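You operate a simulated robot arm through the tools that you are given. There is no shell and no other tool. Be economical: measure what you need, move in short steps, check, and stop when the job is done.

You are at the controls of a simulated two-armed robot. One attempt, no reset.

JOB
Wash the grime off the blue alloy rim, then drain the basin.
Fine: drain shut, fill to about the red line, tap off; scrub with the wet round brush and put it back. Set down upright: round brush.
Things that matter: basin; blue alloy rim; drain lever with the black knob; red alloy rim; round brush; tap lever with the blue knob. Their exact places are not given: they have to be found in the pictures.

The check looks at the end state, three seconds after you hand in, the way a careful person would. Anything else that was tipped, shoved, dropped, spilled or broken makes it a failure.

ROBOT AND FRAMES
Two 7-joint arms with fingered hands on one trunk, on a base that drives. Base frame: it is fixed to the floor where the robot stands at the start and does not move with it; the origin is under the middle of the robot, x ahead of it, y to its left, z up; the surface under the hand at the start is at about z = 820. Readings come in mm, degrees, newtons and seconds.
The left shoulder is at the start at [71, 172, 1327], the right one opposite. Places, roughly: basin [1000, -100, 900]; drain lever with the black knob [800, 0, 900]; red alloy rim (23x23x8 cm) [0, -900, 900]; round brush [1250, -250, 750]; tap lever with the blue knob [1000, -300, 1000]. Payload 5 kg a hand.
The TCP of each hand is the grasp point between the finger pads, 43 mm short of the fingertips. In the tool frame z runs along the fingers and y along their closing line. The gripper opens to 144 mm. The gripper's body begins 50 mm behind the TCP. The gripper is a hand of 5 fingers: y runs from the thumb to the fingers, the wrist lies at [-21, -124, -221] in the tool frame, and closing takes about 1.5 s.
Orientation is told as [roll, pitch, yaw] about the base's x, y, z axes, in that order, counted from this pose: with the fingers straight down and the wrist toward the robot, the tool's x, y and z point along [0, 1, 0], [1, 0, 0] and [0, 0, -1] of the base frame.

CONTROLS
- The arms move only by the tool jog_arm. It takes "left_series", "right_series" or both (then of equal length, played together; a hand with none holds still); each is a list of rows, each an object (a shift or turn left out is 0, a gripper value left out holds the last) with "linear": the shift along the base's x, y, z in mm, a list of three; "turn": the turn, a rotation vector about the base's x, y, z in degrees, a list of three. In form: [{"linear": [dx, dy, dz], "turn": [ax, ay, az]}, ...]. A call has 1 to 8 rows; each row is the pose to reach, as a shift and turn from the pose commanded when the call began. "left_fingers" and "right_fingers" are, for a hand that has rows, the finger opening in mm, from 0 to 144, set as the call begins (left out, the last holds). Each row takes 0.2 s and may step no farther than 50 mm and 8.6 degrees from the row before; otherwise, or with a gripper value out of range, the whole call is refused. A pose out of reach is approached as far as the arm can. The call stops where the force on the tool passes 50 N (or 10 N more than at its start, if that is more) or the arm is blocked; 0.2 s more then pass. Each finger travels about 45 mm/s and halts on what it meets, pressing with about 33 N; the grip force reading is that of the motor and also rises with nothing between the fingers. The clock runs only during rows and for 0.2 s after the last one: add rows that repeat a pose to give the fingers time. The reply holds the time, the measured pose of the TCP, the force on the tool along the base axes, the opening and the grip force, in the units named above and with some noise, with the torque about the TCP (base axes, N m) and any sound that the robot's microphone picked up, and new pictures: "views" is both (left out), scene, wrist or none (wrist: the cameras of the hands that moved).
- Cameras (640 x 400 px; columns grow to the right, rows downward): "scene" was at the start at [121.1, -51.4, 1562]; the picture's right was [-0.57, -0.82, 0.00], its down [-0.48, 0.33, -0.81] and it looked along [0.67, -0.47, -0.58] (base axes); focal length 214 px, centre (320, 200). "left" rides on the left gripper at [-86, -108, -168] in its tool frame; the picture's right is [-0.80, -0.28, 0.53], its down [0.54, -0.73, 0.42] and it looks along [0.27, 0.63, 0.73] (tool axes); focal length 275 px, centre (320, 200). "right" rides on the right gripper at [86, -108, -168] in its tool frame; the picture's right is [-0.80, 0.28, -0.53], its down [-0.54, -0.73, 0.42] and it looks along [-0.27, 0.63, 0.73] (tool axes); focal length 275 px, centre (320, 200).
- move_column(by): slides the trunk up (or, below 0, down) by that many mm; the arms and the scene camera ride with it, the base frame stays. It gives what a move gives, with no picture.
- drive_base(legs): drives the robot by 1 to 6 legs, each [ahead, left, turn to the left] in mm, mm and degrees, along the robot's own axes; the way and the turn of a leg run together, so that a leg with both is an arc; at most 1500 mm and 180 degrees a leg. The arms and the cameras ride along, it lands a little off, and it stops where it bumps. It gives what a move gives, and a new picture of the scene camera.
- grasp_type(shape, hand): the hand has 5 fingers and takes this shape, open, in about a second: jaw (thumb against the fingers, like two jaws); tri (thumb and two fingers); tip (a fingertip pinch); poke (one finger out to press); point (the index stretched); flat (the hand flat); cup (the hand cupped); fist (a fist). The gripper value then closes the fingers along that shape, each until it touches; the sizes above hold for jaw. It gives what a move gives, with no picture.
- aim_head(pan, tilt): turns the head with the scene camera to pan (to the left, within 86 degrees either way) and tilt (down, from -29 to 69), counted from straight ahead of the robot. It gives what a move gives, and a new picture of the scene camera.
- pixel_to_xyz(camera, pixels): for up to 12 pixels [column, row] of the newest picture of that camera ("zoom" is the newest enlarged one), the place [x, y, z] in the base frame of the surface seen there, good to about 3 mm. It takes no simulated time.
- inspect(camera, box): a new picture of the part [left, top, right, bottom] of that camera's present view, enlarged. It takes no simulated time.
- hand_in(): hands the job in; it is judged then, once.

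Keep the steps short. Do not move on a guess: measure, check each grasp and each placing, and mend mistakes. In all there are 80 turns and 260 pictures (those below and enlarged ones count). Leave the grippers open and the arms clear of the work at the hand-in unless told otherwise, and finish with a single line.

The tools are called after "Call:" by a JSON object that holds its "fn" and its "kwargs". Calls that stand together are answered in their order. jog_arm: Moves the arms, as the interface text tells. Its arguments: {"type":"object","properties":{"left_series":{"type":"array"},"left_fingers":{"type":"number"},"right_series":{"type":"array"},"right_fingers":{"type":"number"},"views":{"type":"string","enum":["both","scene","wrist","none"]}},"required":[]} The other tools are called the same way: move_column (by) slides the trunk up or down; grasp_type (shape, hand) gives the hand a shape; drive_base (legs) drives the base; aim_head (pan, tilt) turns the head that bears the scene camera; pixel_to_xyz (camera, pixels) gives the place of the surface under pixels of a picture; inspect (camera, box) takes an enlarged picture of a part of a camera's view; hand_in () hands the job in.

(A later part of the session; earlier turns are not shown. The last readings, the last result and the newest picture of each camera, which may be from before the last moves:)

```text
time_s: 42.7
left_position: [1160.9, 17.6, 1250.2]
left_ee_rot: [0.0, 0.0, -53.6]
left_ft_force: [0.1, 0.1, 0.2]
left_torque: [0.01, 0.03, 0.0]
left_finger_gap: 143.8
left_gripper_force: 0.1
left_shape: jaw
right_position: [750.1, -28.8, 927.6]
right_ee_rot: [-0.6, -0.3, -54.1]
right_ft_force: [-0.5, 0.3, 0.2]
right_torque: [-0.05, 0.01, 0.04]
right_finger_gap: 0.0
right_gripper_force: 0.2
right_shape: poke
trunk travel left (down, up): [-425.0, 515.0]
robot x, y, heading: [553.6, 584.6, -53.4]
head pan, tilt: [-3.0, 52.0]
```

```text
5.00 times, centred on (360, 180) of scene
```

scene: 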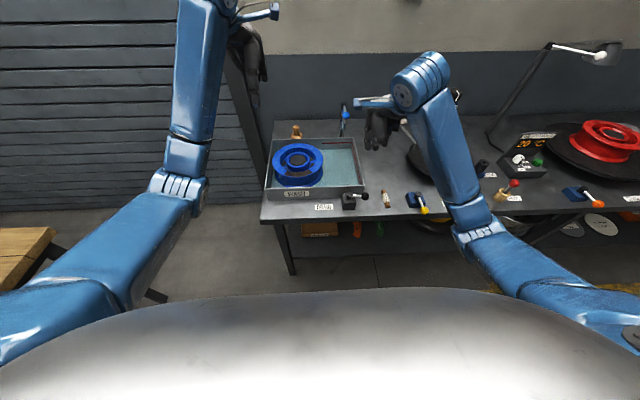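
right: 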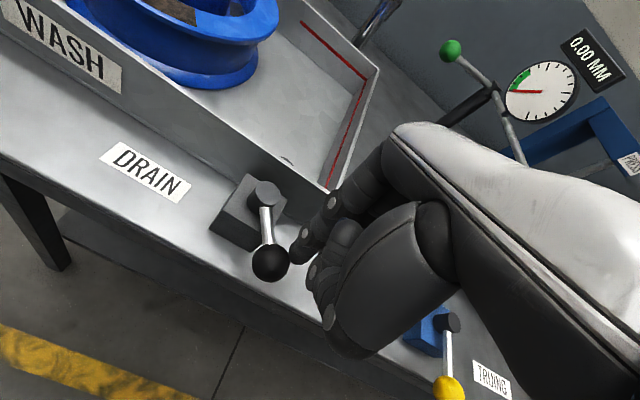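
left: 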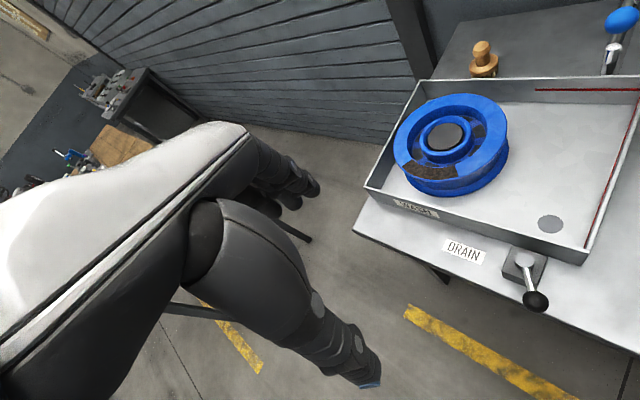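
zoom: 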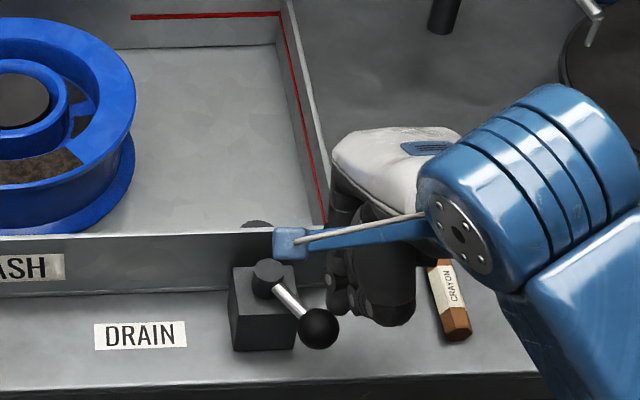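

The water vanished at once when the lever went left, so left is OPEN and right is SHUT; the tap is simply slow at that opening. I lift over and push the drain lever fully right again.

Call:
{"fn": "jog_arm", "kwargs": {"right_series": [{"linear": [-6, -4, 0]}, {"linear": [-6, -4, 45]}, {"linear": [-6, -4, 75]}, {"linear": [15, 24, 75]}, {"linear": [37, 52, 75]}, {"linear": [37, 52, 40]}, {"linear": [37, 52, 0]}], "views": "none"}}

Call:
{"fn": "jog_arm", "kwargs": {"right_series": [{"linear": [-19, -11, 0]}, {"linear": [-30, -26, 0]}, {"linear": [-39, -42, 0]}, {"linear": [-41, -60, 0]}, {"linear": [-40, -71, 0]}, {"linear": [-38, -78, 0]}, {"linear": [-37, -81, 0]}], "views": "wrist"}}

Call:
{"fn": "inspect", "kwargs": {"camera": "scene", "box": [310, 140, 410, 220]}}

```text
time_s: 44.3
left_position: [1161.1, 18.3, 1250.7]
left_ee_rot: [0.0, 0.0, -53.4]
left_ft_force: [-0.6, 0.4, 0.1]
left_torque: [0.0, 0.02, -0.01]
left_finger_gap: 143.9
left_gripper_force: 0.1
left_shape: jaw
right_position: [786.7, 21.7, 925.9]
right_ee_rot: [-0.6, -0.3, -54.2]
right_ft_force: [0.0, 0.9, -0.6]
right_torque: [-0.01, 0.02, 0.02]
right_finger_gap: 0.1
right_gripper_force: 0.1
right_shape: poke
trunk travel left (down, up): [-425.0, 515.0]
robot x, y, heading: [552.9, 589.1, -53.4]
head pan, tilt: [-3.0, 52.0]
```

```text
time_s: 45.9
left_position: [1158.4, 19.3, 1252.0]
left_ee_rot: [0.1, 0.0, -53.6]
left_ft_force: [0.5, -0.7, 0.5]
left_torque: [0.01, 0.03, -0.02]
left_finger_gap: 144.1
left_gripper_force: 0.1
left_shape: jaw
right_position: [751.5, -58.3, 929.9]
right_ee_rot: [-0.6, -0.3, -54.2]
right_ft_force: [-15.9, 19.8, 12.2]
right_torque: [0.76, 0.42, 0.33]
right_finger_gap: 0.3
right_gripper_force: 0.1
right_shape: poke
trunk travel left (down, up): [-425.0, 515.0]
robot x, y, heading: [555.3, 588.4, -53.7]
head pan, tilt: [-3.0, 52.0]
```

right: 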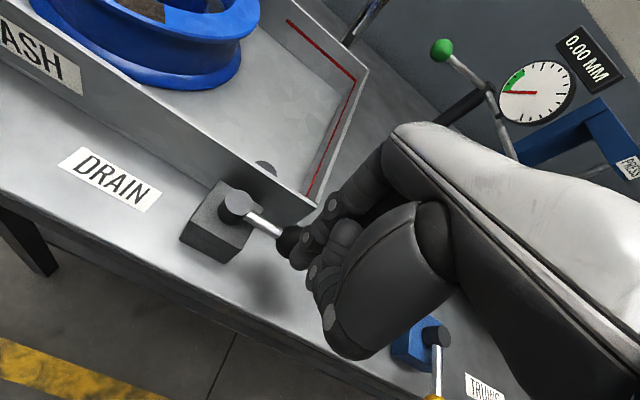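

```text
5.00 times, centred on (360, 180) of scene
```

zoom: 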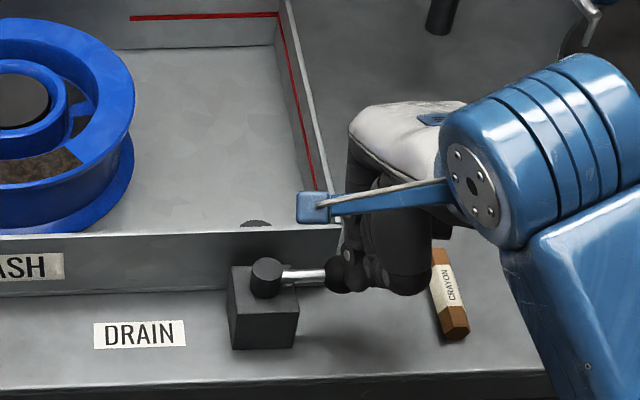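

Lever is against its right stop (28 N): shut. I back off, lift and drive forward to the tap again.

Call:
{"fn": "jog_arm", "kwargs": {"right_series": [{"linear": [-9, 12, 0]}, {"linear": [-12, 16, 45]}, {"linear": [-12, 16, 95]}, {"linear": [-12, 16, 145]}, {"linear": [-12, 16, 195]}], "views": "none"}}

Call:
{"fn": "drive_base", "kwargs": {"legs": [[140, 0, 0]]}}

```text
time_s: 47.1
left_position: [1159.4, 18.0, 1248.9]
left_ee_rot: [0.1, 0.1, -53.6]
left_ft_force: [-1.5, -0.1, -0.2]
left_torque: [0.04, -0.04, 0.04]
left_finger_gap: 143.9
left_gripper_force: 0.1
left_shape: jaw
right_position: [739.4, -48.2, 1120.7]
right_ee_rot: [-0.6, -0.2, -54.1]
right_ft_force: [-0.9, 0.2, -0.9]
right_torque: [0.02, -0.06, 0.0]
right_finger_gap: 0.0
right_gripper_force: 0.0
right_shape: poke
trunk travel left (down, up): [-425.0, 515.0]
robot x, y, heading: [548.6, 587.5, -53.8]
head pan, tilt: [-3.0, 52.0]
```

```text
time_s: 48.4
left_position: [1239.4, -92.8, 1250.5]
left_ee_rot: [0.0, 0.0, -53.7]
left_ft_force: [0.2, 0.7, 0.9]
left_torque: [0.01, -0.01, 0.0]
left_finger_gap: 143.8
left_gripper_force: 0.1
left_shape: jaw
right_position: [818.5, -155.3, 1122.1]
right_ee_rot: [-0.6, -0.4, -54.3]
right_ft_force: [-0.1, 0.2, -0.1]
right_torque: [-0.04, -0.01, 0.02]
right_finger_gap: 0.0
right_gripper_force: 0.1
right_shape: poke
trunk travel left (down, up): [-425.0, 515.0]
robot x, y, heading: [634.1, 475.2, -53.7]
head pan, tilt: [-3.0, 52.0]
```

scene: 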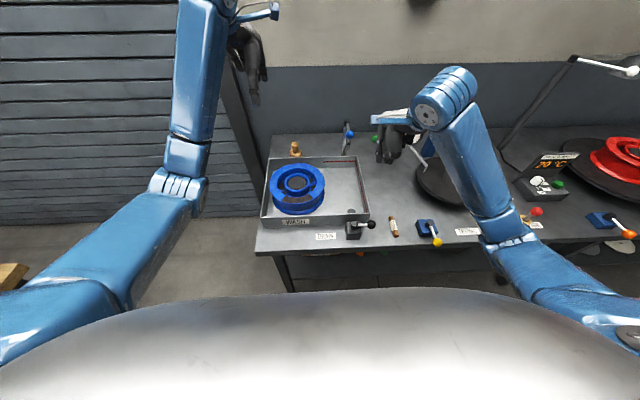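

Call:
{"fn": "jog_arm", "kwargs": {"right_series": [{"linear": [42, -21, 0]}, {"linear": [84, -42, 0]}, {"linear": [126, -63, 0]}, {"linear": [168, -85, 0]}, {"linear": [210, -106, 0]}, {"linear": [210, -106, -30]}, {"linear": [210, -106, -57]}], "views": "none"}}

Call:
{"fn": "jog_arm", "kwargs": {"right_series": [{"linear": [-25, -17, 0]}, {"linear": [-48, -32, 0]}, {"linear": [-67, -53, 0]}, {"linear": [-78, -77, 0]}, {"linear": [-81, -93, 0]}], "views": "both"}}

Call:
{"fn": "inspect", "kwargs": {"camera": "scene", "box": [310, 110, 390, 180]}}

```text
time_s: 50.0
left_position: [1238.8, -94.5, 1251.1]
left_ee_rot: [0.1, 0.1, -53.7]
left_ft_force: [0.1, 1.3, -0.2]
left_torque: [-0.01, 0.02, 0.02]
left_finger_gap: 143.8
left_gripper_force: 0.1
left_shape: jaw
right_position: [1029.4, -261.6, 1063.9]
right_ee_rot: [-0.5, -0.3, -54.3]
right_ft_force: [0.2, 0.0, 0.5]
right_torque: [0.02, 0.05, 0.03]
right_finger_gap: 0.0
right_gripper_force: 0.0
right_shape: poke
trunk travel left (down, up): [-425.0, 515.0]
robot x, y, heading: [632.1, 477.0, -53.5]
head pan, tilt: [-3.0, 52.0]
```

```text
time_s: 51.2
left_position: [1237.7, -92.4, 1252.7]
left_ee_rot: [0.0, -0.1, -53.8]
left_ft_force: [0.6, 0.5, -0.6]
left_torque: [0.0, -0.06, -0.04]
left_finger_gap: 143.9
left_gripper_force: 0.0
left_shape: jaw
right_position: [945.8, -352.0, 1065.3]
right_ee_rot: [-0.6, -0.2, -54.2]
right_ft_force: [-13.3, 17.0, 3.1]
right_torque: [0.45, 0.41, 0.13]
right_finger_gap: 0.0
right_gripper_force: 0.1
right_shape: poke
trunk travel left (down, up): [-425.0, 515.0]
robot x, y, heading: [632.3, 478.0, -53.6]
head pan, tilt: [-3.0, 52.0]
```

scene: 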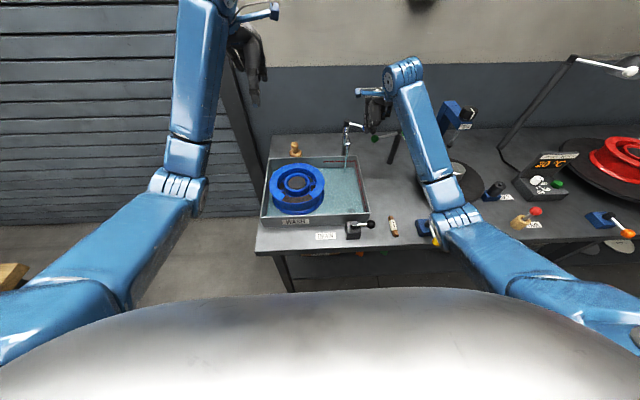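
right: 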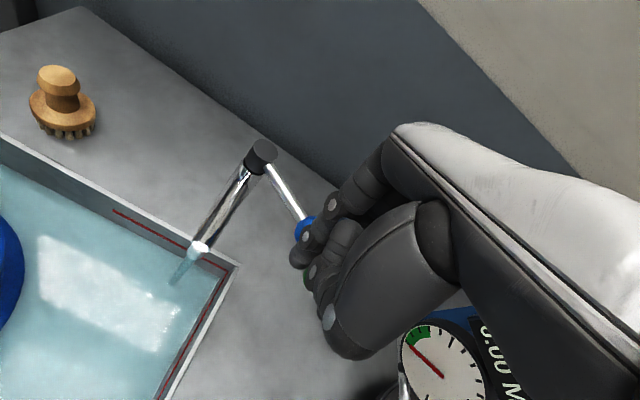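

```text
5.71 times, centred on (350, 145) of scene
```

zoom: 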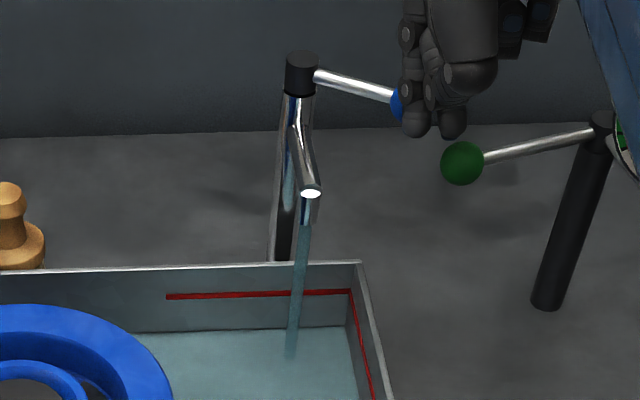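

Tap fully open (stop at 21 N). I reposition the finger to the other side of the knob, ready to close, while watching the level.

Call:
{"fn": "jog_arm", "kwargs": {"right_series": [{"linear": [-4, 5, 0]}, {"linear": [-4, 5, 40]}, {"linear": [-4, 5, 75]}, {"linear": [2, -22, 75]}, {"linear": [7, -48, 75]}, {"linear": [7, -48, 38]}, {"linear": [7, -48, 0]}], "views": "both"}}

Call:
{"fn": "inspect", "kwargs": {"camera": "scene", "box": [310, 110, 390, 180]}}

```text
time_s: 52.8
left_position: [1240.8, -95.8, 1249.3]
left_ee_rot: [0.0, 0.1, -53.6]
left_ft_force: [0.7, 0.1, 0.3]
left_torque: [0.03, 0.0, -0.03]
left_finger_gap: 144.0
left_gripper_force: 0.0
left_shape: jaw
right_position: [958.0, -404.6, 1064.6]
right_ee_rot: [-0.7, -0.2, -54.3]
right_ft_force: [-0.1, -0.9, 0.8]
right_torque: [0.03, -0.01, 0.01]
right_finger_gap: 0.3
right_gripper_force: 0.0
right_shape: poke
trunk travel left (down, up): [-425.0, 515.0]
robot x, y, heading: [633.0, 479.4, -53.6]
head pan, tilt: [-3.0, 52.0]
```

scene: 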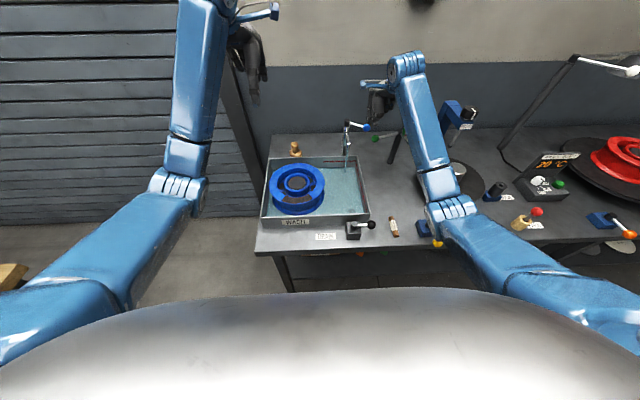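
right: 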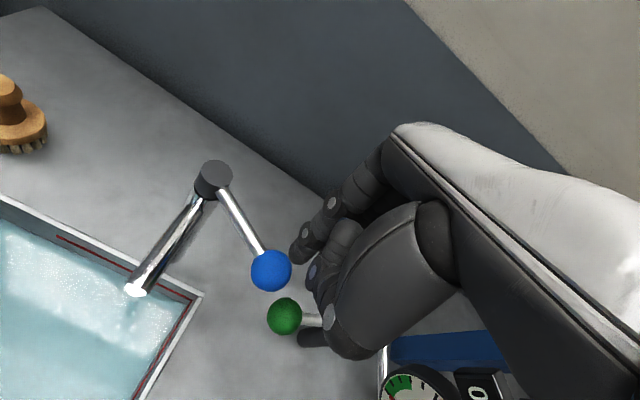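

```text
5.71 times, centred on (350, 145) of scene
```

zoom: 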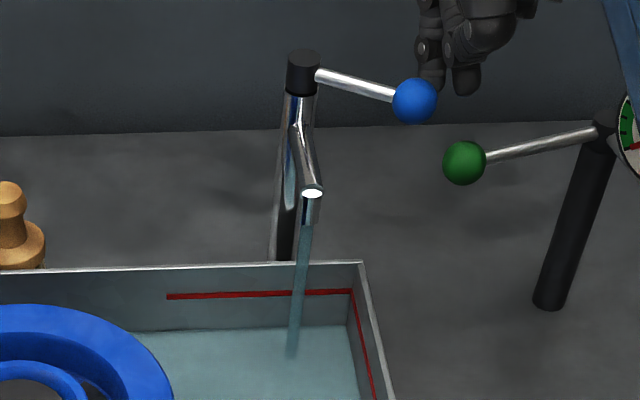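

Level rises slowly. I wait about 5 s with the hand still, then look again.

Call:
{"fn": "jog_arm", "kwargs": {"right_series": [{"linear": [0, 0, 0]}, {"linear": [0, 0, 0]}, {"linear": [0, 0, 0]}, {"linear": [0, 0, 0]}, {"linear": [0, 0, 0]}, {"linear": [0, 0, 0]}, {"linear": [0, 0, 0]}, {"linear": [0, 0, 0]}], "views": "none"}}

Call:
{"fn": "jog_arm", "kwargs": {"right_series": [{"linear": [0, 0, 0]}, {"linear": [0, 0, 0]}, {"linear": [0, 0, 0]}, {"linear": [0, 0, 0]}, {"linear": [0, 0, 0]}, {"linear": [0, 0, 0]}, {"linear": [0, 0, 0]}, {"linear": [0, 0, 0]}], "views": "none"}}

Call:
{"fn": "jog_arm", "kwargs": {"right_series": [{"linear": [0, 0, 0]}, {"linear": [0, 0, 0]}, {"linear": [0, 0, 0]}, {"linear": [0, 0, 0]}, {"linear": [0, 0, 0]}, {"linear": [0, 0, 0]}, {"linear": [0, 0, 0]}, {"linear": [0, 0, 0]}], "views": "none"}}

Call:
{"fn": "inspect", "kwargs": {"camera": "scene", "box": [310, 110, 390, 180]}}

Call:
{"fn": "pixel_to_xyz", "kwargs": {"camera": "zoom", "pixels": [[200, 360], [250, 370], [320, 370], [330, 350], [270, 390], [200, 296], [270, 293]]}}

```text
time_s: 54.6
left_position: [1239.7, -94.2, 1249.7]
left_ee_rot: [0.0, 0.1, -53.7]
left_ft_force: [0.2, 0.2, 0.6]
left_torque: [-0.02, -0.01, -0.02]
left_finger_gap: 143.8
left_gripper_force: 0.1
left_shape: jaw
right_position: [958.3, -401.9, 1065.2]
right_ee_rot: [-0.6, -0.4, -54.2]
right_ft_force: [-0.5, 0.0, 0.1]
right_torque: [0.01, -0.01, 0.01]
right_finger_gap: 0.1
right_gripper_force: 0.0
right_shape: poke
trunk travel left (down, up): [-425.0, 515.0]
robot x, y, heading: [636.7, 478.5, -53.7]
head pan, tilt: [-3.0, 52.0]
```

```text
time_s: 56.4
left_position: [1240.2, -94.4, 1249.0]
left_ee_rot: [0.0, 0.0, -53.7]
left_ft_force: [-0.9, -0.2, 0.1]
left_torque: [-0.01, -0.02, -0.01]
left_finger_gap: 144.0
left_gripper_force: 0.1
left_shape: jaw
right_position: [956.2, -404.5, 1066.3]
right_ee_rot: [-0.6, -0.3, -54.3]
right_ft_force: [0.2, -0.3, -1.0]
right_torque: [-0.06, 0.01, -0.04]
right_finger_gap: 0.0
right_gripper_force: 0.1
right_shape: poke
trunk travel left (down, up): [-425.0, 515.0]
robot x, y, heading: [635.4, 475.5, -53.4]
head pan, tilt: [-3.0, 52.0]
```

```text
time_s: 58.2
left_position: [1239.0, -93.5, 1249.6]
left_ee_rot: [-0.1, 0.0, -53.7]
left_ft_force: [0.1, 0.5, -0.3]
left_torque: [0.0, -0.02, -0.02]
left_finger_gap: 143.9
left_gripper_force: 0.1
left_shape: jaw
right_position: [955.8, -402.1, 1065.0]
right_ee_rot: [-0.6, -0.2, -54.3]
right_ft_force: [0.6, 0.2, -0.1]
right_torque: [0.02, 0.01, -0.01]
right_finger_gap: 0.1
right_gripper_force: 0.1
right_shape: poke
trunk travel left (down, up): [-425.0, 515.0]
robot x, y, heading: [636.1, 478.4, -54.1]
head pan, tilt: [-3.0, 52.0]
```

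```text
5.71 times, centred on (350, 145) of scene
```

zoom: 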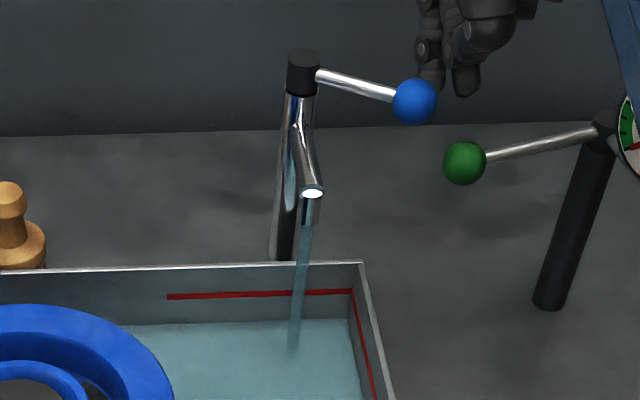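

```text
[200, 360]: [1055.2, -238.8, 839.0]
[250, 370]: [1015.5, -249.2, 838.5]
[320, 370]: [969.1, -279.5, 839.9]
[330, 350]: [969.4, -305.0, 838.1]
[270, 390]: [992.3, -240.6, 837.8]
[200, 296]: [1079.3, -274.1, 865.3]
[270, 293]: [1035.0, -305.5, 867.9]
```

Water at z 838.5, rising about 1.8 mm/s; red line at 866.5, so about 16 s to go. I wait 12.6 s and re-measure.

Call:
{"fn": "jog_arm", "kwargs": {"right_series": [{"linear": [0, 0, 0]}, {"linear": [0, 0, 0]}, {"linear": [0, 0, 0]}, {"linear": [0, 0, 0]}, {"linear": [0, 0, 0]}, {"linear": [0, 0, 0]}, {"linear": [0, 0, 0]}, {"linear": [0, 0, 0]}], "views": "none"}}

Call:
{"fn": "jog_arm", "kwargs": {"right_series": [{"linear": [0, 0, 0]}, {"linear": [0, 0, 0]}, {"linear": [0, 0, 0]}, {"linear": [0, 0, 0]}, {"linear": [0, 0, 0]}, {"linear": [0, 0, 0]}, {"linear": [0, 0, 0]}, {"linear": [0, 0, 0]}], "views": "none"}}

Call:
{"fn": "jog_arm", "kwargs": {"right_series": [{"linear": [0, 0, 0]}, {"linear": [0, 0, 0]}, {"linear": [0, 0, 0]}, {"linear": [0, 0, 0]}, {"linear": [0, 0, 0]}, {"linear": [0, 0, 0]}, {"linear": [0, 0, 0]}, {"linear": [0, 0, 0]}], "views": "none"}}

Call:
{"fn": "jog_arm", "kwargs": {"right_series": [{"linear": [0, 0, 0]}, {"linear": [0, 0, 0]}, {"linear": [0, 0, 0]}, {"linear": [0, 0, 0]}, {"linear": [0, 0, 0]}, {"linear": [0, 0, 0]}, {"linear": [0, 0, 0]}, {"linear": [0, 0, 0]}], "views": "none"}}

Call:
{"fn": "jog_arm", "kwargs": {"right_series": [{"linear": [0, 0, 0]}, {"linear": [0, 0, 0]}, {"linear": [0, 0, 0]}, {"linear": [0, 0, 0]}, {"linear": [0, 0, 0]}, {"linear": [0, 0, 0]}, {"linear": [0, 0, 0]}, {"linear": [0, 0, 0]}], "views": "none"}}

Call:
{"fn": "jog_arm", "kwargs": {"right_series": [{"linear": [0, 0, 0]}, {"linear": [0, 0, 0]}, {"linear": [0, 0, 0]}, {"linear": [0, 0, 0]}, {"linear": [0, 0, 0]}, {"linear": [0, 0, 0]}, {"linear": [0, 0, 0]}, {"linear": [0, 0, 0]}], "views": "none"}}

Call:
{"fn": "jog_arm", "kwargs": {"right_series": [{"linear": [0, 0, 0]}, {"linear": [0, 0, 0]}, {"linear": [0, 0, 0]}, {"linear": [0, 0, 0]}, {"linear": [0, 0, 0]}, {"linear": [0, 0, 0]}, {"linear": [0, 0, 0]}, {"linear": [0, 0, 0]}], "views": "none"}}

Call:
{"fn": "inspect", "kwargs": {"camera": "scene", "box": [310, 110, 390, 180]}}

Call:
{"fn": "pixel_to_xyz", "kwargs": {"camera": "zoom", "pixels": [[200, 360], [250, 370], [320, 370], [330, 350], [270, 390], [200, 296], [270, 293]]}}

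```text
time_s: 60.0
left_position: [1239.9, -95.1, 1249.5]
left_ee_rot: [-0.1, 0.0, -53.7]
left_ft_force: [-0.2, 0.6, -0.7]
left_torque: [-0.01, 0.01, 0.01]
left_finger_gap: 143.5
left_gripper_force: 0.0
left_shape: jaw
right_position: [957.9, -403.4, 1065.1]
right_ee_rot: [-0.5, -0.3, -54.3]
right_ft_force: [0.3, -0.3, -0.2]
right_torque: [0.01, 0.02, -0.05]
right_finger_gap: 0.2
right_gripper_force: 0.0
right_shape: poke
trunk travel left (down, up): [-425.0, 515.0]
robot x, y, heading: [635.4, 478.6, -53.8]
head pan, tilt: [-3.0, 52.0]
```

```text
time_s: 61.8
left_position: [1239.5, -94.1, 1249.0]
left_ee_rot: [0.0, 0.1, -53.8]
left_ft_force: [-0.3, -0.4, 0.4]
left_torque: [0.01, 0.0, 0.01]
left_finger_gap: 143.9
left_gripper_force: 0.1
left_shape: jaw
right_position: [956.9, -403.1, 1065.6]
right_ee_rot: [-0.5, -0.3, -54.3]
right_ft_force: [-0.2, 0.7, 0.2]
right_torque: [0.01, 0.0, -0.06]
right_finger_gap: 0.0
right_gripper_force: 0.0
right_shape: poke
trunk travel left (down, up): [-425.0, 515.0]
robot x, y, heading: [634.4, 479.3, -53.7]
head pan, tilt: [-3.0, 52.0]
```

```text
time_s: 63.6
left_position: [1239.4, -95.0, 1249.2]
left_ee_rot: [0.0, 0.0, -53.7]
left_ft_force: [1.3, 0.9, -0.6]
left_torque: [0.0, 0.0, -0.03]
left_finger_gap: 143.8
left_gripper_force: 0.0
left_shape: jaw
right_position: [957.2, -402.7, 1065.6]
right_ee_rot: [-0.6, -0.3, -54.3]
right_ft_force: [0.0, -0.7, 0.4]
right_torque: [0.01, 0.01, 0.01]
right_finger_gap: 0.1
right_gripper_force: 0.0
right_shape: poke
trunk travel left (down, up): [-425.0, 515.0]
robot x, y, heading: [632.9, 478.7, -53.6]
head pan, tilt: [-3.0, 52.0]
```

```text
time_s: 65.4
left_position: [1239.2, -94.7, 1249.8]
left_ee_rot: [-0.1, 0.0, -53.7]
left_ft_force: [0.5, -0.5, 0.2]
left_torque: [0.01, 0.03, -0.03]
left_finger_gap: 143.9
left_gripper_force: 0.1
left_shape: jaw
right_position: [958.6, -403.0, 1065.9]
right_ee_rot: [-0.6, -0.3, -54.4]
right_ft_force: [-0.6, 0.2, 0.0]
right_torque: [-0.01, 0.02, 0.01]
right_finger_gap: 0.2
right_gripper_force: 0.1
right_shape: poke
trunk travel left (down, up): [-425.0, 515.0]
robot x, y, heading: [632.0, 477.9, -53.7]
head pan, tilt: [-3.0, 52.0]
```

```text
time_s: 67.2
left_position: [1239.5, -94.5, 1250.2]
left_ee_rot: [-0.1, 0.0, -53.7]
left_ft_force: [0.0, 0.9, -0.3]
left_torque: [0.0, 0.02, 0.02]
left_finger_gap: 143.9
left_gripper_force: 0.1
left_shape: jaw
right_position: [956.5, -403.3, 1065.2]
right_ee_rot: [-0.6, -0.3, -54.2]
right_ft_force: [0.6, -0.5, 0.3]
right_torque: [0.03, -0.01, 0.0]
right_finger_gap: 0.0
right_gripper_force: 0.1
right_shape: poke
trunk travel left (down, up): [-425.0, 515.0]
robot x, y, heading: [634.3, 474.4, -53.8]
head pan, tilt: [-3.0, 52.0]
```

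```text
time_s: 69.0
left_position: [1239.6, -94.5, 1249.6]
left_ee_rot: [0.1, 0.1, -53.8]
left_ft_force: [0.6, 0.1, -0.1]
left_torque: [-0.03, 0.02, -0.01]
left_finger_gap: 143.7
left_gripper_force: 0.0
left_shape: jaw
right_position: [959.0, -402.9, 1066.9]
right_ee_rot: [-0.6, -0.3, -54.4]
right_ft_force: [-1.8, -0.2, -0.3]
right_torque: [0.0, 0.01, -0.03]
right_finger_gap: 0.2
right_gripper_force: 0.1
right_shape: poke
trunk travel left (down, up): [-425.0, 515.0]
robot x, y, heading: [633.4, 479.6, -53.6]
head pan, tilt: [-3.0, 52.0]
```

```text
time_s: 70.8
left_position: [1241.0, -94.0, 1249.7]
left_ee_rot: [-0.1, 0.1, -53.7]
left_ft_force: [1.0, -0.5, 0.7]
left_torque: [0.01, 0.0, -0.02]
left_finger_gap: 143.8
left_gripper_force: 0.0
left_shape: jaw
right_position: [956.2, -403.1, 1064.6]
right_ee_rot: [-0.6, -0.4, -54.3]
right_ft_force: [-0.3, 0.7, -0.3]
right_torque: [0.0, -0.03, 0.0]
right_finger_gap: 0.0
right_gripper_force: 0.1
right_shape: poke
trunk travel left (down, up): [-425.0, 515.0]
robot x, y, heading: [635.9, 477.8, -54.1]
head pan, tilt: [-3.0, 52.0]
```

```text
5.71 times, centred on (350, 145) of scene
```

zoom: 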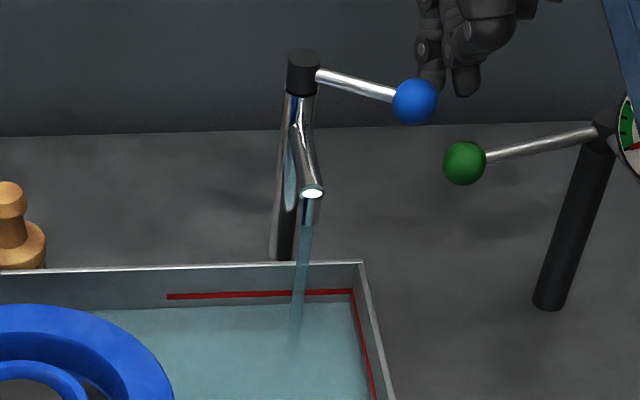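

```text
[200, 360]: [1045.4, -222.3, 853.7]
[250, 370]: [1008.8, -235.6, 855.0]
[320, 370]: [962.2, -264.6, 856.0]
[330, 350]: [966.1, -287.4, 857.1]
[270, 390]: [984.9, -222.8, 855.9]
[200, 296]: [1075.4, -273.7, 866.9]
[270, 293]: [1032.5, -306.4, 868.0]
```

Water 855.5, rate 1.35 mm/s: about 8.5 s to the line. I wait 7.2 s and then sweep the tap lever shut along its arc.

Call:
{"fn": "jog_arm", "kwargs": {"right_series": [{"linear": [0, 0, 0]}, {"linear": [0, 0, 0]}, {"linear": [0, 0, 0]}, {"linear": [0, 0, 0]}, {"linear": [0, 0, 0]}, {"linear": [0, 0, 0]}, {"linear": [0, 0, 0]}, {"linear": [0, 0, 0]}], "views": "none"}}

Call:
{"fn": "jog_arm", "kwargs": {"right_series": [{"linear": [0, 0, 0]}, {"linear": [0, 0, 0]}, {"linear": [0, 0, 0]}, {"linear": [0, 0, 0]}, {"linear": [0, 0, 0]}, {"linear": [0, 0, 0]}, {"linear": [0, 0, 0]}, {"linear": [0, 0, 0]}], "views": "none"}}

Call:
{"fn": "jog_arm", "kwargs": {"right_series": [{"linear": [0, 0, 0]}, {"linear": [0, 0, 0]}, {"linear": [0, 0, 0]}, {"linear": [0, 0, 0]}, {"linear": [0, 0, 0]}, {"linear": [0, 0, 0]}, {"linear": [0, 0, 0]}, {"linear": [0, 0, 0]}], "views": "none"}}

Call:
{"fn": "jog_arm", "kwargs": {"right_series": [{"linear": [0, 0, 0]}, {"linear": [0, 0, 0]}, {"linear": [0, 0, 0]}, {"linear": [0, 0, 0]}, {"linear": [0, 0, 0]}, {"linear": [0, 0, 0]}, {"linear": [0, 0, 0]}, {"linear": [0, 0, 0]}], "views": "none"}}

Call:
{"fn": "jog_arm", "kwargs": {"right_series": [{"linear": [-3, 10, 0]}, {"linear": [-7, 22, 0]}, {"linear": [-9, 36, 0]}, {"linear": [-8, 51, 0]}, {"linear": [-5, 67, 0]}, {"linear": [0, 81, 0]}, {"linear": [8, 94, 0]}, {"linear": [11, 98, 0]}], "views": "both"}}

Call:
{"fn": "inspect", "kwargs": {"camera": "scene", "box": [310, 110, 390, 180]}}

Call:
{"fn": "pixel_to_xyz", "kwargs": {"camera": "zoom", "pixels": [[200, 360], [250, 370], [320, 370], [330, 350], [270, 390]]}}

```text
time_s: 72.6
left_position: [1240.0, -94.7, 1250.4]
left_ee_rot: [-0.1, -0.1, -53.7]
left_ft_force: [0.6, -0.2, 0.5]
left_torque: [-0.01, 0.02, 0.04]
left_finger_gap: 143.8
left_gripper_force: 0.1
left_shape: jaw
right_position: [957.0, -403.8, 1065.4]
right_ee_rot: [-0.7, -0.4, -54.2]
right_ft_force: [1.5, -0.4, -0.6]
right_torque: [0.03, 0.0, 0.0]
right_finger_gap: 0.4
right_gripper_force: 0.1
right_shape: poke
trunk travel left (down, up): [-425.0, 515.0]
robot x, y, heading: [636.7, 476.7, -53.8]
head pan, tilt: [-3.0, 52.0]
```

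```text
time_s: 74.4
left_position: [1240.2, -93.8, 1249.6]
left_ee_rot: [-0.1, 0.1, -53.7]
left_ft_force: [-0.1, -0.4, 0.1]
left_torque: [0.02, -0.01, 0.01]
left_finger_gap: 143.8
left_gripper_force: 0.1
left_shape: jaw
right_position: [957.5, -404.0, 1065.6]
right_ee_rot: [-0.5, -0.3, -54.3]
right_ft_force: [0.8, 0.5, -0.6]
right_torque: [0.0, 0.01, 0.0]
right_finger_gap: 0.0
right_gripper_force: 0.0
right_shape: poke
trunk travel left (down, up): [-425.0, 515.0]
robot x, y, heading: [633.3, 476.6, -53.5]
head pan, tilt: [-3.0, 52.0]
```

```text
time_s: 76.2
left_position: [1239.6, -94.0, 1249.4]
left_ee_rot: [0.1, 0.1, -53.6]
left_ft_force: [-0.1, -0.2, -0.4]
left_torque: [0.0, -0.02, -0.01]
left_finger_gap: 143.9
left_gripper_force: 0.1
left_shape: jaw
right_position: [956.9, -403.2, 1065.1]
right_ee_rot: [-0.7, -0.4, -54.3]
right_ft_force: [0.7, 0.0, 0.7]
right_torque: [0.02, 0.0, 0.0]
right_finger_gap: 0.0
right_gripper_force: 0.0
right_shape: poke
trunk travel left (down, up): [-425.0, 515.0]
robot x, y, heading: [631.0, 478.4, -53.7]
head pan, tilt: [-3.0, 52.0]
```

```text
time_s: 78.0
left_position: [1239.4, -94.3, 1249.2]
left_ee_rot: [0.0, 0.0, -53.7]
left_ft_force: [-0.2, -1.0, -0.3]
left_torque: [0.03, 0.02, -0.02]
left_finger_gap: 143.8
left_gripper_force: 0.0
left_shape: jaw
right_position: [957.7, -403.4, 1065.5]
right_ee_rot: [-0.6, -0.4, -54.3]
right_ft_force: [-0.2, 0.1, 0.1]
right_torque: [0.0, 0.03, -0.01]
right_finger_gap: 0.0
right_gripper_force: 0.1
right_shape: poke
trunk travel left (down, up): [-425.0, 515.0]
robot x, y, heading: [635.3, 478.2, -53.6]
head pan, tilt: [-3.0, 52.0]
```

```text
time_s: 79.8
left_position: [1240.1, -95.0, 1249.5]
left_ee_rot: [0.0, 0.1, -53.8]
left_ft_force: [0.5, 1.1, -0.4]
left_torque: [0.0, 0.0, -0.03]
left_finger_gap: 144.0
left_gripper_force: 0.0
left_shape: jaw
right_position: [966.8, -304.3, 1065.5]
right_ee_rot: [-0.5, -0.4, -54.3]
right_ft_force: [0.5, 0.4, 0.1]
right_torque: [0.02, 0.01, -0.02]
right_finger_gap: 0.0
right_gripper_force: 0.0
right_shape: poke
trunk travel left (down, up): [-425.0, 515.0]
robot x, y, heading: [637.0, 479.5, -54.0]
head pan, tilt: [-3.0, 52.0]
```

scene: 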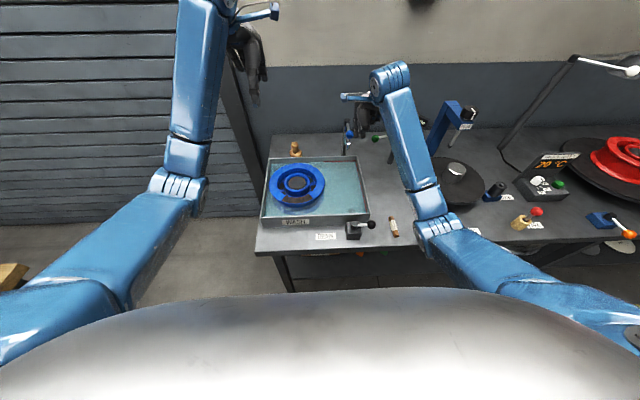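
right: 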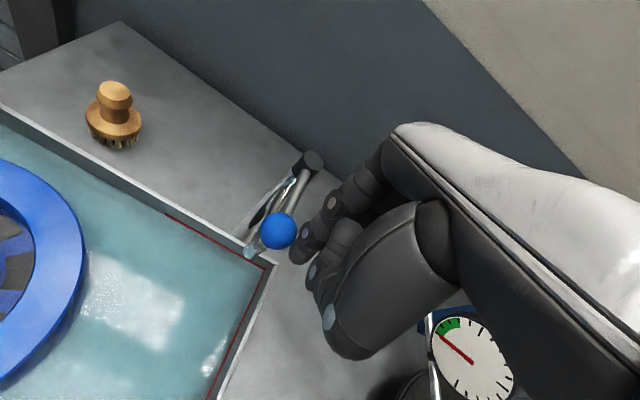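

```text
5.71 times, centred on (350, 145) of scene
```

zoom: 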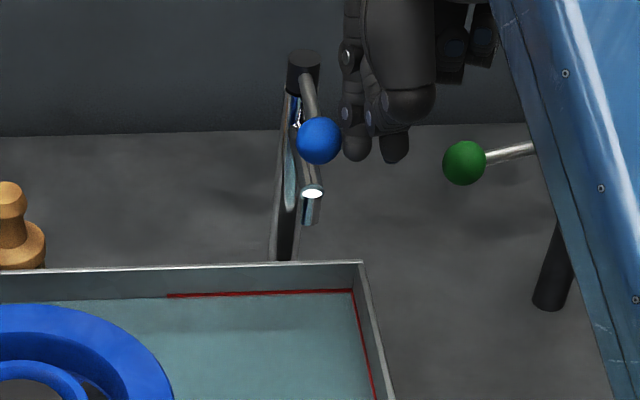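

```text
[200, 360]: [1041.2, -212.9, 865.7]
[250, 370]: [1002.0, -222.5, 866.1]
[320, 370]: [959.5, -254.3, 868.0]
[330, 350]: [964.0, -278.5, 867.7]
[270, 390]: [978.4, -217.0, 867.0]
```

Water sits right on the red line and the stream has stopped. I give the lever a final nudge left for certainty, then retract the right hand up and back.

Call:
{"fn": "jog_arm", "kwargs": {"right_series": [{"linear": [4, 3, 0]}, {"linear": [7, 5, 0]}, {"linear": [-6, -4, 0]}, {"linear": [-6, -4, 45]}, {"linear": [-6, -4, 90]}, {"linear": [-32, 30, 110]}, {"linear": [-58, 65, 130]}, {"linear": [-84, 100, 150]}], "views": "none"}}

Call:
{"fn": "drive_base", "kwargs": {"legs": [[80, 0, 0]]}}

Call:
{"fn": "inspect", "kwargs": {"camera": "left", "box": [0, 0, 640, 400]}}

```text
time_s: 81.6
left_position: [1238.0, -92.0, 1250.3]
left_ee_rot: [0.1, -0.1, -53.7]
left_ft_force: [-1.1, 0.6, 0.4]
left_torque: [0.0, -0.06, -0.01]
left_finger_gap: 143.8
left_gripper_force: 0.1
left_shape: jaw
right_position: [881.0, -203.6, 1212.2]
right_ee_rot: [-0.6, -0.3, -54.3]
right_ft_force: [-1.2, -0.1, 0.9]
right_torque: [-0.05, -0.04, -0.03]
right_finger_gap: 0.0
right_gripper_force: 0.1
right_shape: poke
trunk travel left (down, up): [-425.0, 515.0]
robot x, y, heading: [633.6, 474.3, -53.7]
head pan, tilt: [-3.0, 52.0]
```

```text
time_s: 82.7
left_position: [1284.1, -157.3, 1250.5]
left_ee_rot: [0.0, 0.1, -53.6]
left_ft_force: [-0.7, 0.4, 0.6]
left_torque: [-0.02, -0.04, -0.03]
left_finger_gap: 143.7
left_gripper_force: 0.0
left_shape: jaw
right_position: [927.0, -269.8, 1214.3]
right_ee_rot: [-0.6, -0.4, -54.3]
right_ft_force: [0.6, -0.6, 0.9]
right_torque: [-0.03, -0.04, 0.01]
right_finger_gap: 0.0
right_gripper_force: 0.0
right_shape: poke
trunk travel left (down, up): [-425.0, 515.0]
robot x, y, heading: [681.6, 413.8, -53.8]
head pan, tilt: [-3.0, 52.0]
```

scene: 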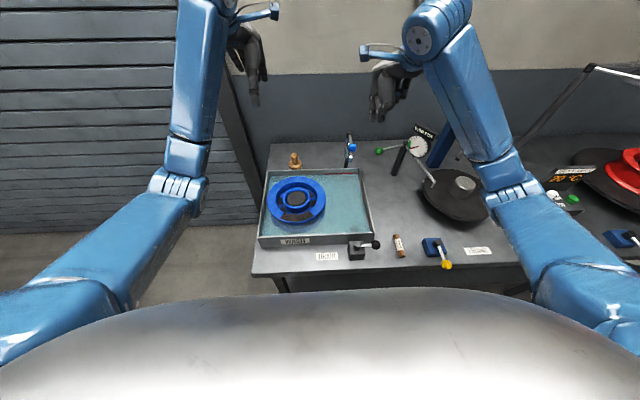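

```text
1.00 times, centred on (320, 200) of left (not enlarged: the box is as wide or as high as the picture)
```

zoom: 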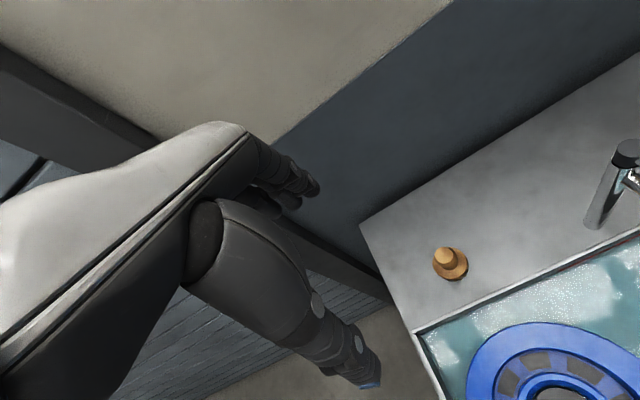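

Call:
{"fn": "pixel_to_xyz", "kwargs": {"camera": "zoom", "pixels": [[448, 255], [441, 250], [456, 258], [448, 272], [462, 270], [438, 265], [350, 365], [310, 190], [445, 240]]}}

Call:
{"fn": "inspect", "kwargs": {"camera": "scene", "box": [275, 140, 325, 180]}}

Call:
{"fn": "pixel_to_xyz", "kwargs": {"camera": "scene", "pixels": [[295, 155], [295, 160], [290, 166], [300, 166], [295, 167]]}}

```text
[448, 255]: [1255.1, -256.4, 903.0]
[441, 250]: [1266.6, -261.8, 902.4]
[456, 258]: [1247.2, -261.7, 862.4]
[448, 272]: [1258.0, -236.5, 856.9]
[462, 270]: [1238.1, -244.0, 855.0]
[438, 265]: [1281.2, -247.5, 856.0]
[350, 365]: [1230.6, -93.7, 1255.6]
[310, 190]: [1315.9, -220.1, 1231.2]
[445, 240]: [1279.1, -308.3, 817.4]
```

```text
10.00 times, centred on (300, 160) of scene
```

zoom: 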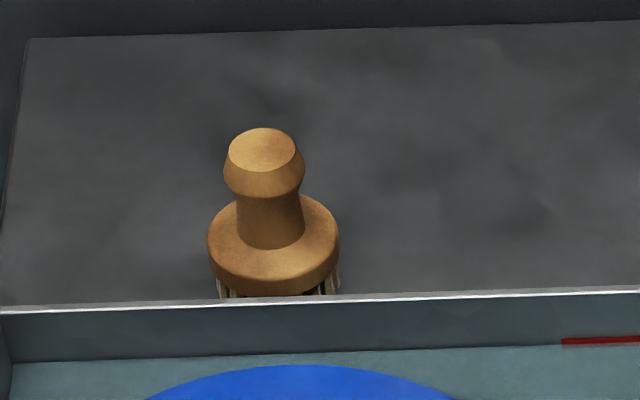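

```text
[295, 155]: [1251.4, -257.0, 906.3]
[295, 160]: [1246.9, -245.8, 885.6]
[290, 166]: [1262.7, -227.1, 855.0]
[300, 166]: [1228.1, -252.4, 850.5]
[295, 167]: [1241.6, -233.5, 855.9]
```

Brush handle centre about [1255, -257], top at z 904, flange at ~856. I bring the left hand over it with the fingers at 90 mm and check alignment from above.

Call:
{"fn": "jog_arm", "kwargs": {"left_series": [{"linear": [-8, -25, -40]}, {"linear": [-15, -50, -80]}, {"linear": [-22, -75, -120]}, {"linear": [-29, -100, -155]}, {"linear": [-29, -100, -200]}, {"linear": [-29, -100, -245]}], "left_fingers": 90, "views": "both"}}

Call:
{"fn": "inspect", "kwargs": {"camera": "scene", "box": [260, 100, 340, 180]}}

```text
time_s: 84.0
left_position: [1258.9, -259.2, 1004.6]
left_ee_rot: [0.0, -0.2, -53.6]
left_ft_force: [-0.1, -0.4, 0.7]
left_torque: [0.02, -0.03, 0.01]
left_finger_gap: 90.4
left_gripper_force: 0.1
left_shape: jaw
right_position: [929.8, -270.6, 1211.8]
right_ee_rot: [-0.8, -0.4, -54.4]
right_ft_force: [-0.2, 0.3, 0.1]
right_torque: [0.01, 0.02, -0.01]
right_finger_gap: 0.0
right_gripper_force: 0.1
right_shape: poke
trunk travel left (down, up): [-425.0, 515.0]
robot x, y, heading: [683.2, 412.9, -53.7]
head pan, tilt: [-3.0, 52.0]
```

scene: 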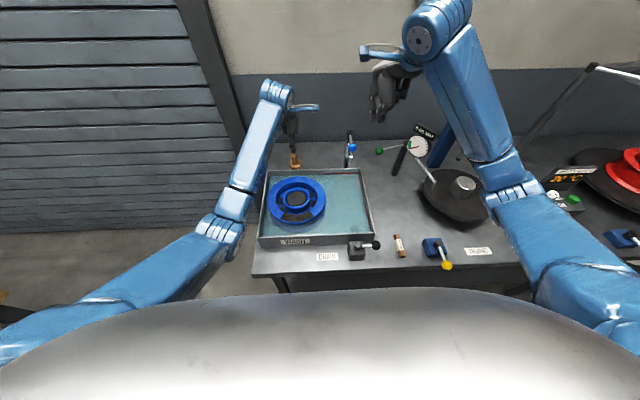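
left: 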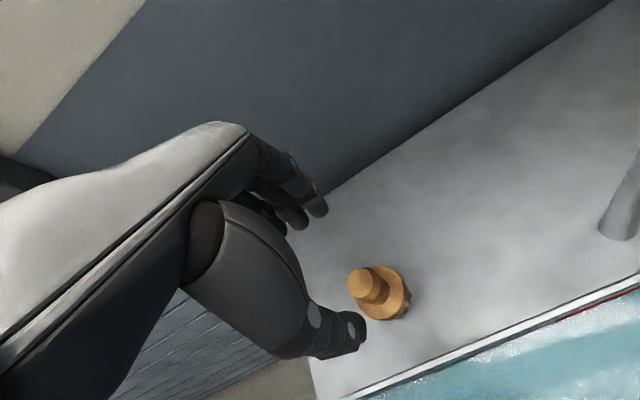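

```text
5.00 times, centred on (300, 140) of scene
```

zoom: 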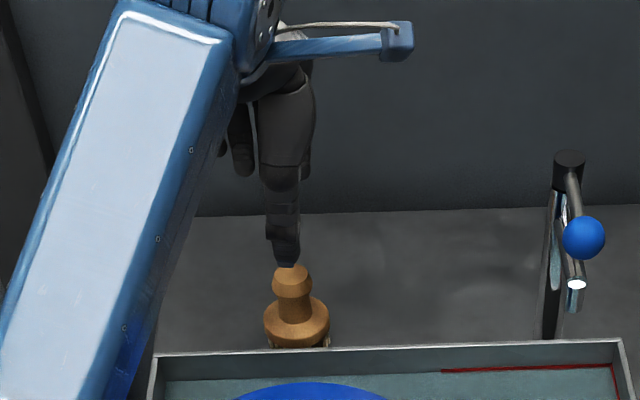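

Call:
{"fn": "pixel_to_xyz", "kwargs": {"camera": "left", "pixels": [[362, 281], [372, 292], [352, 345], [358, 318], [320, 207], [300, 220], [396, 282], [380, 318]]}}

Call:
{"fn": "inspect", "kwargs": {"camera": "left", "box": [230, 160, 470, 360]}}

```text
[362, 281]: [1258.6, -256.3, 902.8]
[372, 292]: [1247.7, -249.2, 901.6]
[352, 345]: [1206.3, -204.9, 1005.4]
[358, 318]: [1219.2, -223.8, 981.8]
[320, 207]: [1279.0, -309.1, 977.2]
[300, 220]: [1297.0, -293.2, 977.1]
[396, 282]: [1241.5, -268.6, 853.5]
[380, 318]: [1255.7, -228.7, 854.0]
```

```text
2.00 times, centred on (350, 260) of left
```

zoom: 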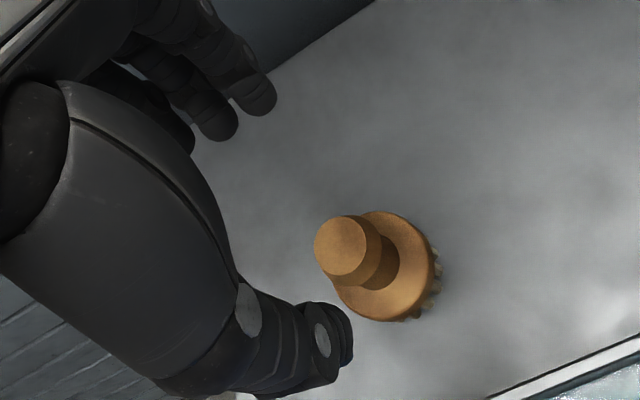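

Well aligned (TCP [1259,-259] vs handle [1257,-255]). I lower 98 mm and then close gently.

Call:
{"fn": "jog_arm", "kwargs": {"left_series": [{"linear": [-2, 3, -40]}, {"linear": [-2, 3, -75]}, {"linear": [-2, 3, -98]}], "views": "wrist"}}

Call:
{"fn": "inspect", "kwargs": {"camera": "scene", "box": [260, 110, 330, 180]}}

```text
time_s: 84.8
left_position: [1255.3, -256.1, 905.2]
left_ee_rot: [0.0, -0.1, -53.7]
left_ft_force: [-0.7, -0.3, -0.1]
left_torque: [0.0, -0.01, -0.01]
left_finger_gap: 90.3
left_gripper_force: 0.1
left_shape: jaw
right_position: [928.7, -269.7, 1214.5]
right_ee_rot: [-0.6, -0.3, -54.3]
right_ft_force: [0.1, -0.4, 0.5]
right_torque: [-0.02, 0.0, -0.03]
right_finger_gap: 0.1
right_gripper_force: 0.0
right_shape: poke
trunk travel left (down, up): [-425.0, 515.0]
robot x, y, heading: [681.3, 413.6, -53.7]
head pan, tilt: [-3.0, 52.0]
```

left: 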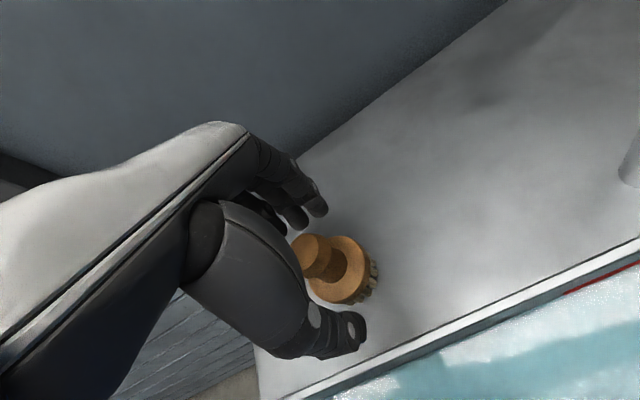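

```text
5.71 times, centred on (295, 145) of scene
```

zoom: 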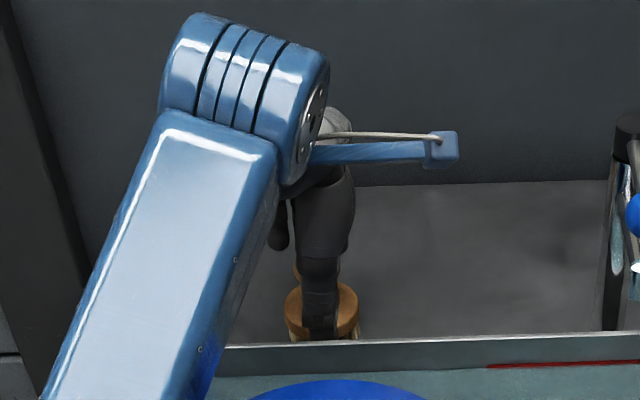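

The handle is between thumb and fingers. I close the fingers, holding the pose for 1.6 s.

Call:
{"fn": "jog_arm", "kwargs": {"left_series": [{"linear": [0, 0, 0]}, {"linear": [0, 0, 0]}, {"linear": [0, 0, 0]}, {"linear": [0, 0, 0]}, {"linear": [0, 0, 0]}, {"linear": [0, 0, 0]}, {"linear": [0, 0, 0]}, {"linear": [0, 0, 0]}], "left_fingers": 10, "views": "wrist"}}

Call:
{"fn": "inspect", "kwargs": {"camera": "left", "box": [200, 160, 440, 380]}}

```text
time_s: 86.7
left_position: [1255.5, -256.1, 904.8]
left_ee_rot: [0.0, 0.1, -53.7]
left_ft_force: [-0.1, -0.2, 1.3]
left_torque: [-0.02, -0.02, 0.0]
left_finger_gap: 24.5
left_gripper_force: 32.8
left_shape: jaw
right_position: [928.5, -268.9, 1213.5]
right_ee_rot: [-0.6, -0.4, -54.3]
right_ft_force: [-0.1, 0.4, 0.3]
right_torque: [0.0, 0.02, -0.01]
right_finger_gap: 0.0
right_gripper_force: 0.0
right_shape: poke
trunk travel left (down, up): [-425.0, 515.0]
robot x, y, heading: [678.4, 414.2, -53.7]
head pan, tilt: [-3.0, 52.0]
```

left: 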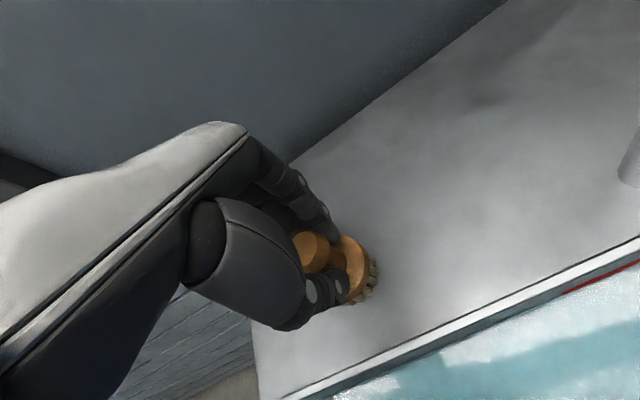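

```text
1.82 times, centred on (320, 270) of left
```

zoom: 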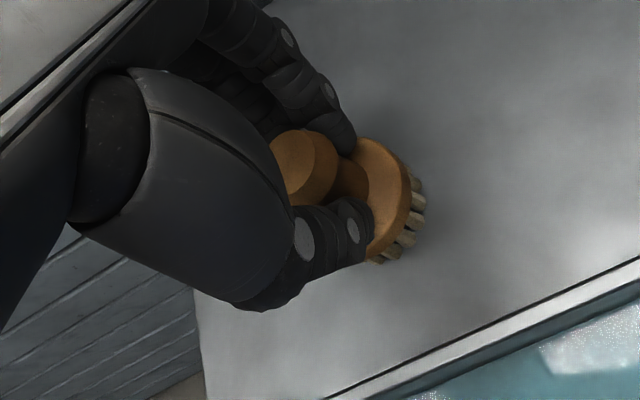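

Gripped on the neck (24.5 mm, 33 N). I lift 160 mm and check that the brush comes along straight.

Call:
{"fn": "jog_arm", "kwargs": {"left_series": [{"linear": [0, 0, 30]}, {"linear": [0, 0, 70]}, {"linear": [0, 0, 115]}, {"linear": [0, 0, 160]}], "left_fingers": 10, "views": "both"}}

Call:
{"fn": "inspect", "kwargs": {"camera": "left", "box": [200, 160, 440, 380]}}

Call:
{"fn": "inspect", "kwargs": {"camera": "scene", "box": [250, 70, 390, 250]}}

```text
time_s: 87.7
left_position: [1253.5, -257.2, 1063.6]
left_ee_rot: [0.0, 0.1, -53.6]
left_ft_force: [-0.5, -0.5, -1.8]
left_torque: [-0.03, -0.02, 0.02]
left_finger_gap: 24.4
left_gripper_force: 32.8
left_shape: jaw
right_position: [926.7, -270.7, 1213.9]
right_ee_rot: [-0.6, -0.3, -54.2]
right_ft_force: [-1.0, 0.0, 0.7]
right_torque: [-0.06, -0.03, 0.01]
right_finger_gap: 0.3
right_gripper_force: 0.1
right_shape: poke
trunk travel left (down, up): [-425.0, 515.0]
robot x, y, heading: [678.1, 411.9, -53.8]
head pan, tilt: [-3.0, 52.0]
```

scene: 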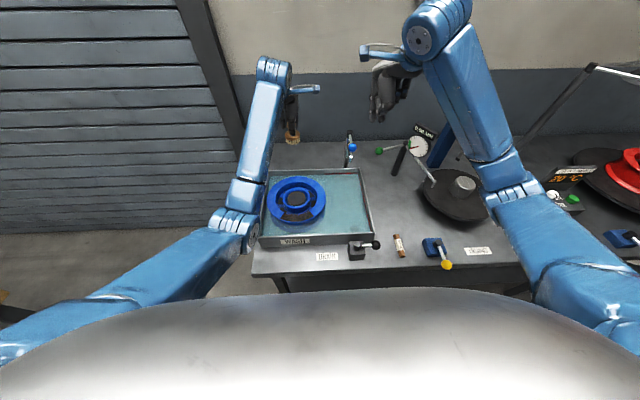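
left: 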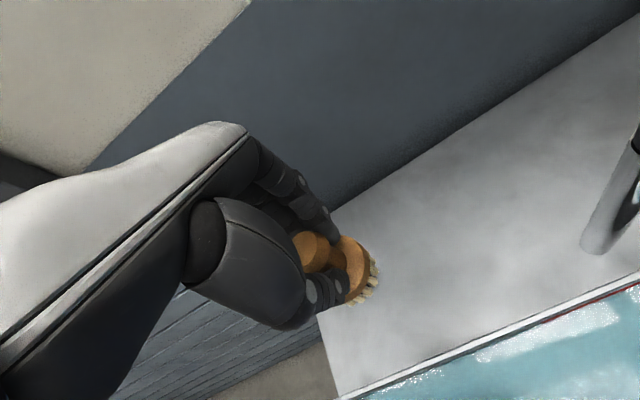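

```text
1.82 times, centred on (320, 270) of left
```

zoom: 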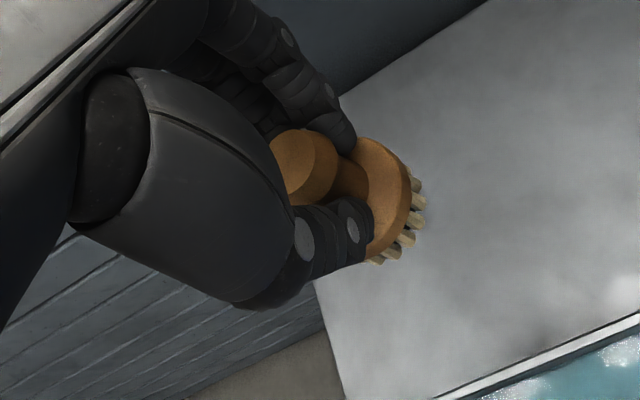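

```text
2.22 times, centred on (320, 160) of scene
```

zoom: 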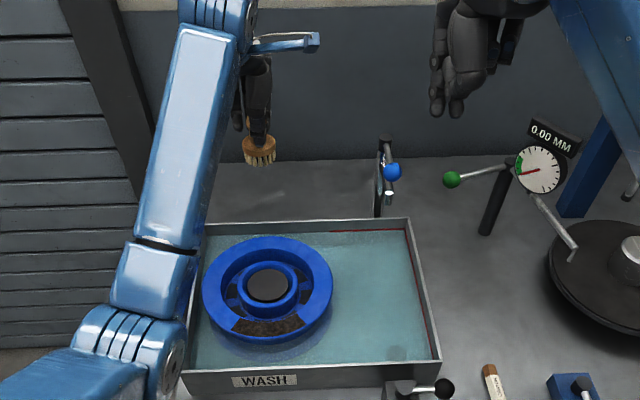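

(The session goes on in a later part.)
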